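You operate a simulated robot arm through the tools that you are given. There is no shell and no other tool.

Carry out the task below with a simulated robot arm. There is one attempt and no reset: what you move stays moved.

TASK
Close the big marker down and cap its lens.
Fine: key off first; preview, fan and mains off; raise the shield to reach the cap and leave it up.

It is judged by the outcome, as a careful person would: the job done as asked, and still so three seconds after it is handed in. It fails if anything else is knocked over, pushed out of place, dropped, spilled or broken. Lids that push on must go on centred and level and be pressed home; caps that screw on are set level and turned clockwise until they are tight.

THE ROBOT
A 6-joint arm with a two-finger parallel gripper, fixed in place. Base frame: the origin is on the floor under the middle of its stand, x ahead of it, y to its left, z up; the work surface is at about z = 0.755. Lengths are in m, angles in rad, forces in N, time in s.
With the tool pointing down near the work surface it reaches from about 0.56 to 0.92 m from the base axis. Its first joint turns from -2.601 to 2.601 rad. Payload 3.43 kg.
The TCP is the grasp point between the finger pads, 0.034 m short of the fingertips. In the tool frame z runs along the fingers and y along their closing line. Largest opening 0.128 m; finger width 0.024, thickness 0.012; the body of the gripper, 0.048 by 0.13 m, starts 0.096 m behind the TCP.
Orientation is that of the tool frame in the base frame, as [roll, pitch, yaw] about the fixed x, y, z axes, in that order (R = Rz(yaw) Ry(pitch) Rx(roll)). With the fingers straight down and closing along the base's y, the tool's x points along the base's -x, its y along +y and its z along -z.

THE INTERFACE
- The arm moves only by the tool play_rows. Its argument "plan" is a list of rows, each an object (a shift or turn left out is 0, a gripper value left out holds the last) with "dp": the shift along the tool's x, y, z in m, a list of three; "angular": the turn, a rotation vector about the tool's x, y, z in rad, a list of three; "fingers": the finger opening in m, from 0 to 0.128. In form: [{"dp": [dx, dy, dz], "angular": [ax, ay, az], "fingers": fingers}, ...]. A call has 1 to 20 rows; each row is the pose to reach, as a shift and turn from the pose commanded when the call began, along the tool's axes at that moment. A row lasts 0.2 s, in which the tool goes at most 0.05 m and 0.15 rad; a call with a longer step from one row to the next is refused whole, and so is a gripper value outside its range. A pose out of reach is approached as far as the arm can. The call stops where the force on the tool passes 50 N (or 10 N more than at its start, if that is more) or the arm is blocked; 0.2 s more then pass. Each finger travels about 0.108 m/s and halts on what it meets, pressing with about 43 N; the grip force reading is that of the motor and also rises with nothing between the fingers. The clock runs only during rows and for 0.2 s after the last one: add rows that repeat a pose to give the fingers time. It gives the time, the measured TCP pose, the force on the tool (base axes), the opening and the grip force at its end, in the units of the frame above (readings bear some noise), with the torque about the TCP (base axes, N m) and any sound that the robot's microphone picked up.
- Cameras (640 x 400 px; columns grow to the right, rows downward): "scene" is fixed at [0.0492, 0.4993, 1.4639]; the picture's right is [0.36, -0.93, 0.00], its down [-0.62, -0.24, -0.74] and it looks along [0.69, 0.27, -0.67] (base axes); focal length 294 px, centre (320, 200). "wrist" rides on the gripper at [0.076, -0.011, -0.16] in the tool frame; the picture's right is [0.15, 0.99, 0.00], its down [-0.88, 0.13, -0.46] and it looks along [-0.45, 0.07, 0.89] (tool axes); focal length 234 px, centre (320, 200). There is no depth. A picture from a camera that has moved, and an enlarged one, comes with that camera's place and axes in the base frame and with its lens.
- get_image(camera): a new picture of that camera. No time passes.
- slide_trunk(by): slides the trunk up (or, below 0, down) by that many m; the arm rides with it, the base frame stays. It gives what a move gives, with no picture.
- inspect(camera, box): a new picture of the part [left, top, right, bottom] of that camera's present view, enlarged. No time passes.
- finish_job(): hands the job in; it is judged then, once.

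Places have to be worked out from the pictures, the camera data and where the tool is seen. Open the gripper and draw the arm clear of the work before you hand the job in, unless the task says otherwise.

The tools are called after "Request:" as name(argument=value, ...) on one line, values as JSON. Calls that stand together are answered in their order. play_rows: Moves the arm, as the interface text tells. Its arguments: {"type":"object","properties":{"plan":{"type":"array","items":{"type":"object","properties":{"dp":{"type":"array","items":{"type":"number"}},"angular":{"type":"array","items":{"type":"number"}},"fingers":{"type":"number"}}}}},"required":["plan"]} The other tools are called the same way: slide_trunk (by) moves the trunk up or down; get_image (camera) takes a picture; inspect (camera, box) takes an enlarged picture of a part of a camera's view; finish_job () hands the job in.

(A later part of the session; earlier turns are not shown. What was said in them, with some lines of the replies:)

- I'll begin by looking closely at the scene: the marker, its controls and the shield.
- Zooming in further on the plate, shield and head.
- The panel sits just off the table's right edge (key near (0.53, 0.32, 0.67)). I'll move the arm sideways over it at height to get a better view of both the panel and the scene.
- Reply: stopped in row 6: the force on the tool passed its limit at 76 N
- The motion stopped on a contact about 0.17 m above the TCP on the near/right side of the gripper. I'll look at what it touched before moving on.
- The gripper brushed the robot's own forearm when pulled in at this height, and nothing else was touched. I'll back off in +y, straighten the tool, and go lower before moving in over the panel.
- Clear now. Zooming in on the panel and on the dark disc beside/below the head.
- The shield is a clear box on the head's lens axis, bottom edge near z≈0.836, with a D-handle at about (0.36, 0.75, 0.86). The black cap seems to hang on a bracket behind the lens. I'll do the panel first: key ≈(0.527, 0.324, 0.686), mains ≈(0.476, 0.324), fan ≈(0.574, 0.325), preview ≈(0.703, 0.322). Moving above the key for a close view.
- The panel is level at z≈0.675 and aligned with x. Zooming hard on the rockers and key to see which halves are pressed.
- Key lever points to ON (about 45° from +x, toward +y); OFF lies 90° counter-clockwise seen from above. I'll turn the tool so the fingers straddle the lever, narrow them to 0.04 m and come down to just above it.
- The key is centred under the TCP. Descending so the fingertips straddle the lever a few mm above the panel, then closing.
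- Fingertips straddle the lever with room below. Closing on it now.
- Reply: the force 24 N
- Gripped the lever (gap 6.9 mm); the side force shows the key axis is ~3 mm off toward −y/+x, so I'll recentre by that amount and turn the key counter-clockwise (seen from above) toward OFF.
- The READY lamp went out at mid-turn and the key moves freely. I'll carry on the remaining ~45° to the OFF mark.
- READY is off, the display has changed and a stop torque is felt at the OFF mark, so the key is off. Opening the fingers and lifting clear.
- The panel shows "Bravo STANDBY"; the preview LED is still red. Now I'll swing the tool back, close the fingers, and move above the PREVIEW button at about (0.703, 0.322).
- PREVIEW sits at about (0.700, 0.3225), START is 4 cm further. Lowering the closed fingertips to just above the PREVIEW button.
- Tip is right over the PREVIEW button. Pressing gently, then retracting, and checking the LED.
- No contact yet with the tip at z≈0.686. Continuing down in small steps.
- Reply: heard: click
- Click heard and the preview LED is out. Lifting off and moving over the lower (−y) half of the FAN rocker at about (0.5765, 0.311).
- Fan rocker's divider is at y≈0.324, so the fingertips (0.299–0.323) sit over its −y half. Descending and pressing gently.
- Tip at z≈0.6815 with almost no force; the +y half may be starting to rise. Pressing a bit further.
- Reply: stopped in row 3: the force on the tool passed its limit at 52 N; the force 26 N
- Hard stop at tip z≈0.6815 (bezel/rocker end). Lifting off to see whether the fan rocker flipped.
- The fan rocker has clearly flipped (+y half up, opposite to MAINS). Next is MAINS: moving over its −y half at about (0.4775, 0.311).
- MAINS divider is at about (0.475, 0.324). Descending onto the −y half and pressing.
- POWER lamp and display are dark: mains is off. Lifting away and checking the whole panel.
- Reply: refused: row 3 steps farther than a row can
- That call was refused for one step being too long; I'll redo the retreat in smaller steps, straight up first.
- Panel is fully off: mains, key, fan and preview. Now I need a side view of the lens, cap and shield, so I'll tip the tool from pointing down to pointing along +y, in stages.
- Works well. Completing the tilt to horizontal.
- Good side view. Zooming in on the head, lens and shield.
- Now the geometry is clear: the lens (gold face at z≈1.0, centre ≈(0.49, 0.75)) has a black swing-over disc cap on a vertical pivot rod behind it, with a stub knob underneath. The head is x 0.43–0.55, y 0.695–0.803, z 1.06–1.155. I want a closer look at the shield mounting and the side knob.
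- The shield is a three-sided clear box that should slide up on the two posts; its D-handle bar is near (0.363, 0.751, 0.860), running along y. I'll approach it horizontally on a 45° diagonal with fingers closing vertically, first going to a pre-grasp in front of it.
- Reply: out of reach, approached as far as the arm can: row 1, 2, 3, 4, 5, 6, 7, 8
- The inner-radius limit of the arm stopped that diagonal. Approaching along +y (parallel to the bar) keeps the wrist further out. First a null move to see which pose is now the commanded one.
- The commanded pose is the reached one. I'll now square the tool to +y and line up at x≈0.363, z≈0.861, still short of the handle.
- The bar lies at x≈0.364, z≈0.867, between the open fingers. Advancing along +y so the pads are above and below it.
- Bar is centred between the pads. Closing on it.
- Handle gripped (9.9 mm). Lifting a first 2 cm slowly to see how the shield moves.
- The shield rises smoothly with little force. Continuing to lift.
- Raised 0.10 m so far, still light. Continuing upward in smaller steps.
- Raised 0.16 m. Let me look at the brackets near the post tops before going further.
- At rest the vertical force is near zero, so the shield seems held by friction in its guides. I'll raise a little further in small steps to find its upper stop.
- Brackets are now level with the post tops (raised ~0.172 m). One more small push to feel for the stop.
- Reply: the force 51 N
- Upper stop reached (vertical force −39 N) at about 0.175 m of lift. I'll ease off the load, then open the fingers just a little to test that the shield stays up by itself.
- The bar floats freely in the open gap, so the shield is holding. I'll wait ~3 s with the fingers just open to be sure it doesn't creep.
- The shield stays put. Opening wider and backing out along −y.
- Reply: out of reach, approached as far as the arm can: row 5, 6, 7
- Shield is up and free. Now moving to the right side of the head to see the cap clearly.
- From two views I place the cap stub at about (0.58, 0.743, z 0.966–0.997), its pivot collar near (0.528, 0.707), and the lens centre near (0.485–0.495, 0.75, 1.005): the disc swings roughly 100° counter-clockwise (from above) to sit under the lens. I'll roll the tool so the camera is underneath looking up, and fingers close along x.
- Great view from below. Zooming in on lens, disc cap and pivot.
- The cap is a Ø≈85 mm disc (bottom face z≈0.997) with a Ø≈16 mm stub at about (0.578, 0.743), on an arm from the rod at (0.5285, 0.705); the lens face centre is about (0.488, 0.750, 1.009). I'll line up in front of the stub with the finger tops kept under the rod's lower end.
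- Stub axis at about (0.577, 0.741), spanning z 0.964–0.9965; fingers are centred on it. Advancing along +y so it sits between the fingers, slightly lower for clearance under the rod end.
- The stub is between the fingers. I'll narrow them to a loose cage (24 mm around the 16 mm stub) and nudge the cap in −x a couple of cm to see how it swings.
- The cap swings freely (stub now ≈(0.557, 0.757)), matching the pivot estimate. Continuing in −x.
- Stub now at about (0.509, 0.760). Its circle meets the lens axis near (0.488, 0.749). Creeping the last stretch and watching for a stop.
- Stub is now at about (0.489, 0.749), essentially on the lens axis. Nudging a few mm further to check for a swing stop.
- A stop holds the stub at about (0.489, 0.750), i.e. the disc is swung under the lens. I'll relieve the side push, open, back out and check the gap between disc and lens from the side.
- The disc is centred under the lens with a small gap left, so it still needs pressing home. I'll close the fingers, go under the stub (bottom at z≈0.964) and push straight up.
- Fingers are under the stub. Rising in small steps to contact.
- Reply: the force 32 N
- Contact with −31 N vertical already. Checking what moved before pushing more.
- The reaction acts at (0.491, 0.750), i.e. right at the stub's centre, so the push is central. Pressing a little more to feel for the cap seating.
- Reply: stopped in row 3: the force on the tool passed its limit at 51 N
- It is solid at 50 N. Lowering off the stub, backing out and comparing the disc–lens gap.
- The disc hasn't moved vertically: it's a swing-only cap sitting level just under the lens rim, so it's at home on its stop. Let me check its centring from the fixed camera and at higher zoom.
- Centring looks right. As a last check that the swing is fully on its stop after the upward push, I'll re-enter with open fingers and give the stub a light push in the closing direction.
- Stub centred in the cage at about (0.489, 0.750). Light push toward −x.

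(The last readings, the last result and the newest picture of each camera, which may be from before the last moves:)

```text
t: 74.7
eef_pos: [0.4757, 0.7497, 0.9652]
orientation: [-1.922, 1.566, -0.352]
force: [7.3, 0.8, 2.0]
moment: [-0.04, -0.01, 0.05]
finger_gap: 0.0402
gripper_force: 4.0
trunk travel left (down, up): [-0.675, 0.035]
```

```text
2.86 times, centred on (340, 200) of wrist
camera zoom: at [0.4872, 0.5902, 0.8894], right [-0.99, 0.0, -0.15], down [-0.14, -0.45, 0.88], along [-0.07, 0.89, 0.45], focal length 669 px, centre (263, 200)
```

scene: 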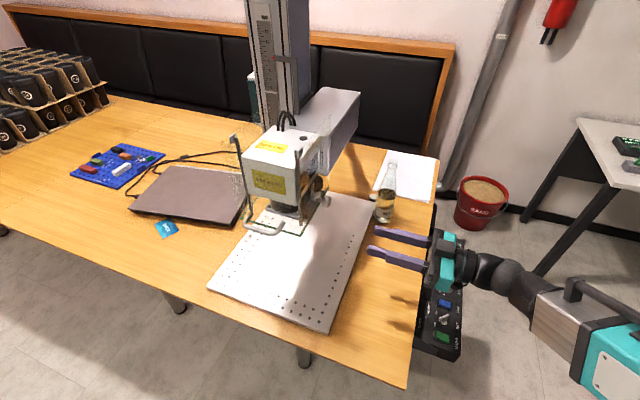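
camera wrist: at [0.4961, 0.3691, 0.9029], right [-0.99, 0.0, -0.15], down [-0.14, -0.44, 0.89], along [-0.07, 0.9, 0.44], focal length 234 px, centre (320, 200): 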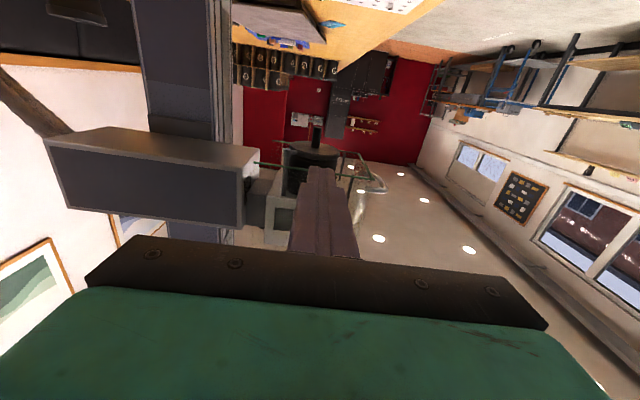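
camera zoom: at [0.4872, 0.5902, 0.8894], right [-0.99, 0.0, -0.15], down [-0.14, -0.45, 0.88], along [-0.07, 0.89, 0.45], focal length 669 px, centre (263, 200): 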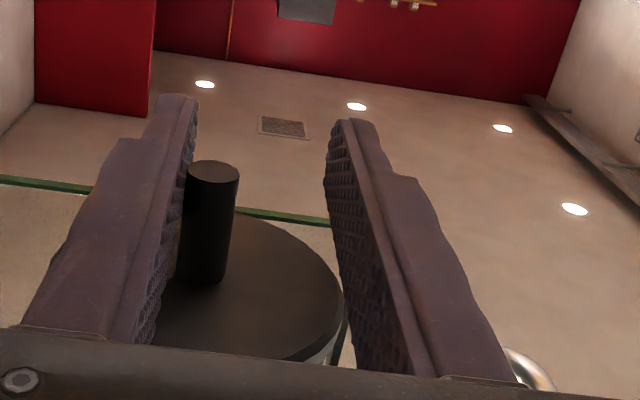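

The stub holds firm at (0.489, 0.750) under 7 N, so the cap is on its stop over the lens. Releasing and backing straight out.

Request:
play_rows(plan=[{"dp": [0, -0.008, 0]}, {"dp": [0, -0.013, 0]}, {"dp": [0.003, -0.013, -0.03]}, {"dp": [0.003, -0.013, -0.07]}, {"dp": [0.003, -0.013, -0.11]}, {"dp": [0.003, -0.013, -0.15]}, {"dp": [0.003, -0.013, -0.19]}, {"dp": [0.003, -0.013, -0.23]}, {"dp": [0.003, -0.013, -0.25]}, {"dp": [0.003, -0.013, -0.25]}])

Request:
get_image(camera="wrist")

Request:
inspect(camera="wrist", box=[240, 100, 420, 250])

Request:
get_image(camera="scene")

```text
t: 76.9
eef_pos: [0.4889, 0.5006, 0.9617]
orientation: [-1.882, 1.566, -0.313]
force: [-0.9, 0.7, -0.8]
moment: [-0.01, 0.02, 0.0]
finger_gap: 0.0358
gripper_force: 0.1
trunk travel left (down, up): [-0.675, 0.035]
```

```text
taken
camera wrist: at [0.4992, 0.3401, 0.8865], right [-0.99, 0.0, -0.15], down [-0.14, -0.45, 0.88], along [-0.07, 0.89, 0.45], focal length 234 px, centre (320, 200)
```

wrist: 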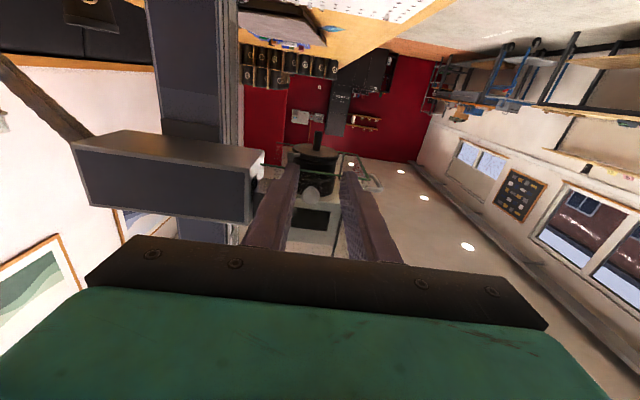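

```text
2.67 times, centred on (330, 175) of wrist
camera zoom: at [0.4992, 0.3401, 0.8865], right [-0.99, 0.0, -0.15], down [-0.14, -0.45, 0.88], along [-0.07, 0.89, 0.45], focal length 624 px, centre (293, 267)
```

zoom: 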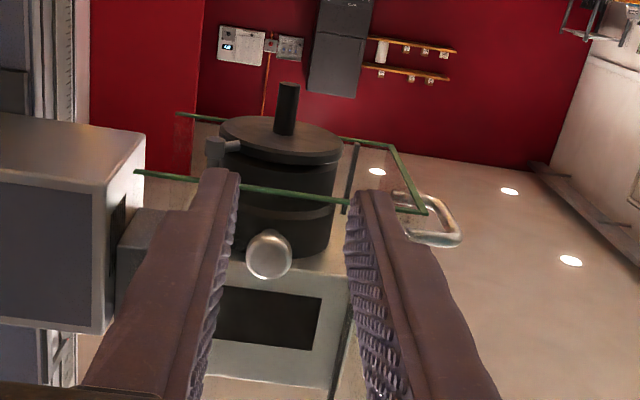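

```text
taken
```

scene: 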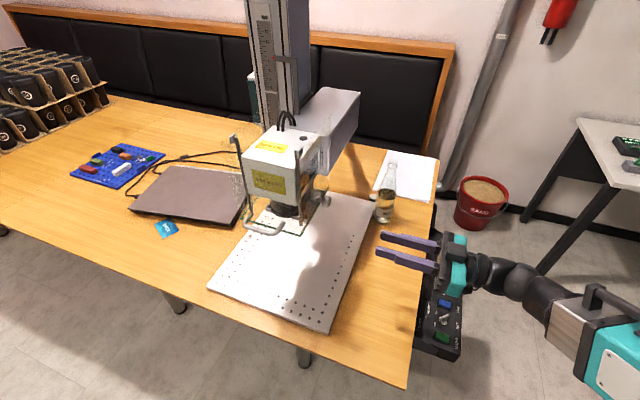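

Cap covers the lens, shield is up, surroundings undisturbed. Drawing the arm well clear and opening the gripper, then a final check of the panel.

Request:
play_rows(plan=[{"dp": [-0.005, -0.015, -0.02]}, {"dp": [-0.01, -0.035, -0.045], "fingers": 0.08}, {"dp": [-0.02, -0.055, -0.07]}, {"dp": [-0.03, -0.075, -0.09]}, {"dp": [-0.04, -0.09, -0.11]}, {"dp": [-0.06, -0.1, -0.13]}, {"dp": [-0.08, -0.11, -0.14]}, {"dp": [-0.08, -0.11, -0.14]}])

Request:
get_image(camera="scene")

Request:
inspect(camera="scene", box=[400, 220, 490, 360])

Request:
inspect(camera="scene", box=[225, 110, 345, 240])

Request:
inspect(camera="wrist", box=[220, 80, 420, 250])

```text
t: 78.7
eef_pos: [0.5997, 0.361, 1.0427]
orientation: [-1.966, 1.565, -0.395]
force: [-0.8, -0.3, -0.8]
moment: [-0.03, -0.01, -0.02]
finger_gap: 0.0799
gripper_force: 0.0
trunk travel left (down, up): [-0.675, 0.035]
```

```text
taken
```

scene: 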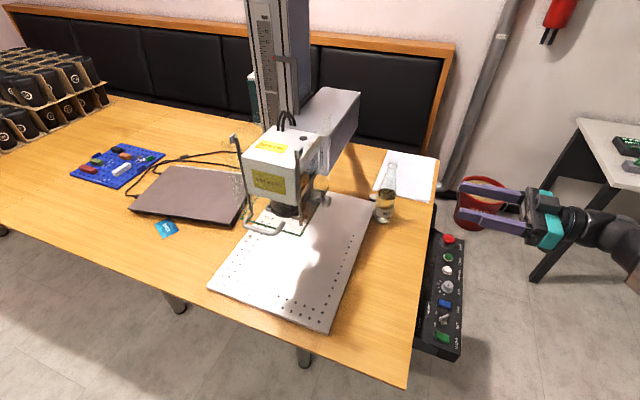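

```text
2.86 times, centred on (445, 290) of scene
camera zoom: at [0.0492, 0.4993, 1.4639], right [0.36, -0.93, 0.0], down [-0.62, -0.24, -0.74], along [0.69, 0.27, -0.67], focal length 841 px, centre (-37, -57)
```

zoom: 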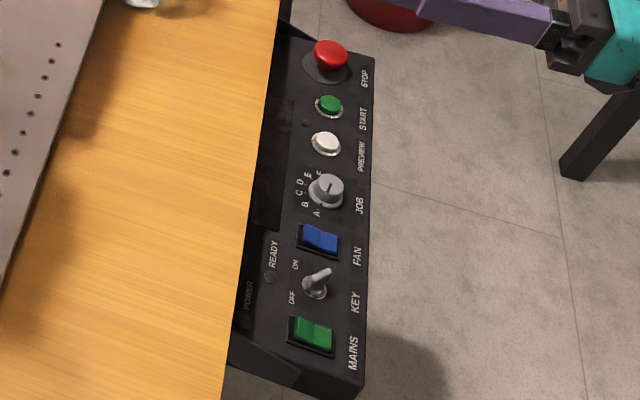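

```text
3.08 times, centred on (285, 175) of scene
camera zoom: at [0.0492, 0.4993, 1.4639], right [0.36, -0.93, 0.0], down [-0.62, -0.24, -0.74], along [0.69, 0.27, -0.67], focal length 906 px, centre (428, 277)
```

zoom: 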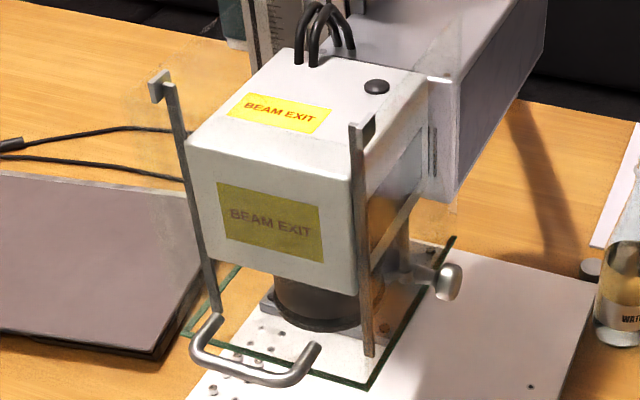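

```text
2.35 times, centred on (320, 165) of wrist
camera zoom: at [0.6099, 0.2003, 0.9674], right [-0.99, 0.0, -0.15], down [-0.14, -0.45, 0.88], along [-0.07, 0.89, 0.45], focal length 551 px, centre (320, 282)
```

zoom: 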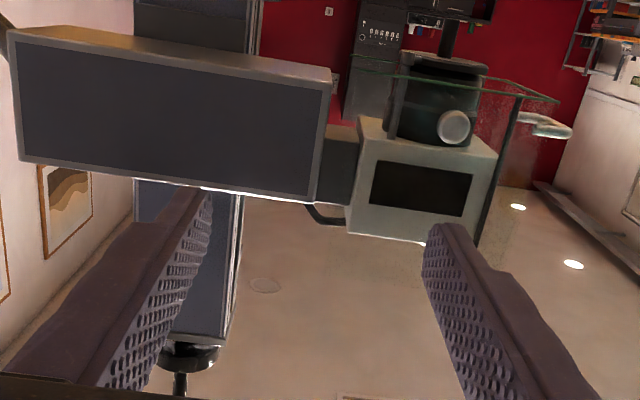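

Final state: mains, key, fan and preview are all off and their lamps dark. The shield is still fully raised, and the cap is swung over the lens on its stop. Nothing else has moved, and the arm is clear with the gripper open, so I'm handing in.

Request:
finish_job()

```text
The job is handed in.
```

The big marker is shut down and its lens is capped. I handed the job in with the shield left up; I haven't seen how it was judged.

- **Shutdown order:** I turned the key off first and the display went from READY to STANDBY. Then I switched off preview, fan and mains. The ready, preview and power lamps went out and the display went dark. The fan has no lamp, so for that one I went by the switch position.
- **Shield:** I raised it to its upper stop, about 17.5 cm. It stayed there by itself for over 3 seconds with the gripper open, and still looked up in the last pictures.
- **Lens cap:** The cap is a disc on a swing arm, not a push-on lid. It is swung under the lens, level and centred, and held firm against its stop when I pushed it. A thin gap remains between disc and lens. I pressed up with about 50 N and it did not move, so I took that as its normal closed position.

Early on, the gripper bumped something at about 76 N while high above the table. It was most likely the robot's own forearm, and I saw nothing disturbed. I also pressed the fan switch hard against its end stop, about 52 N, with no visible damage.
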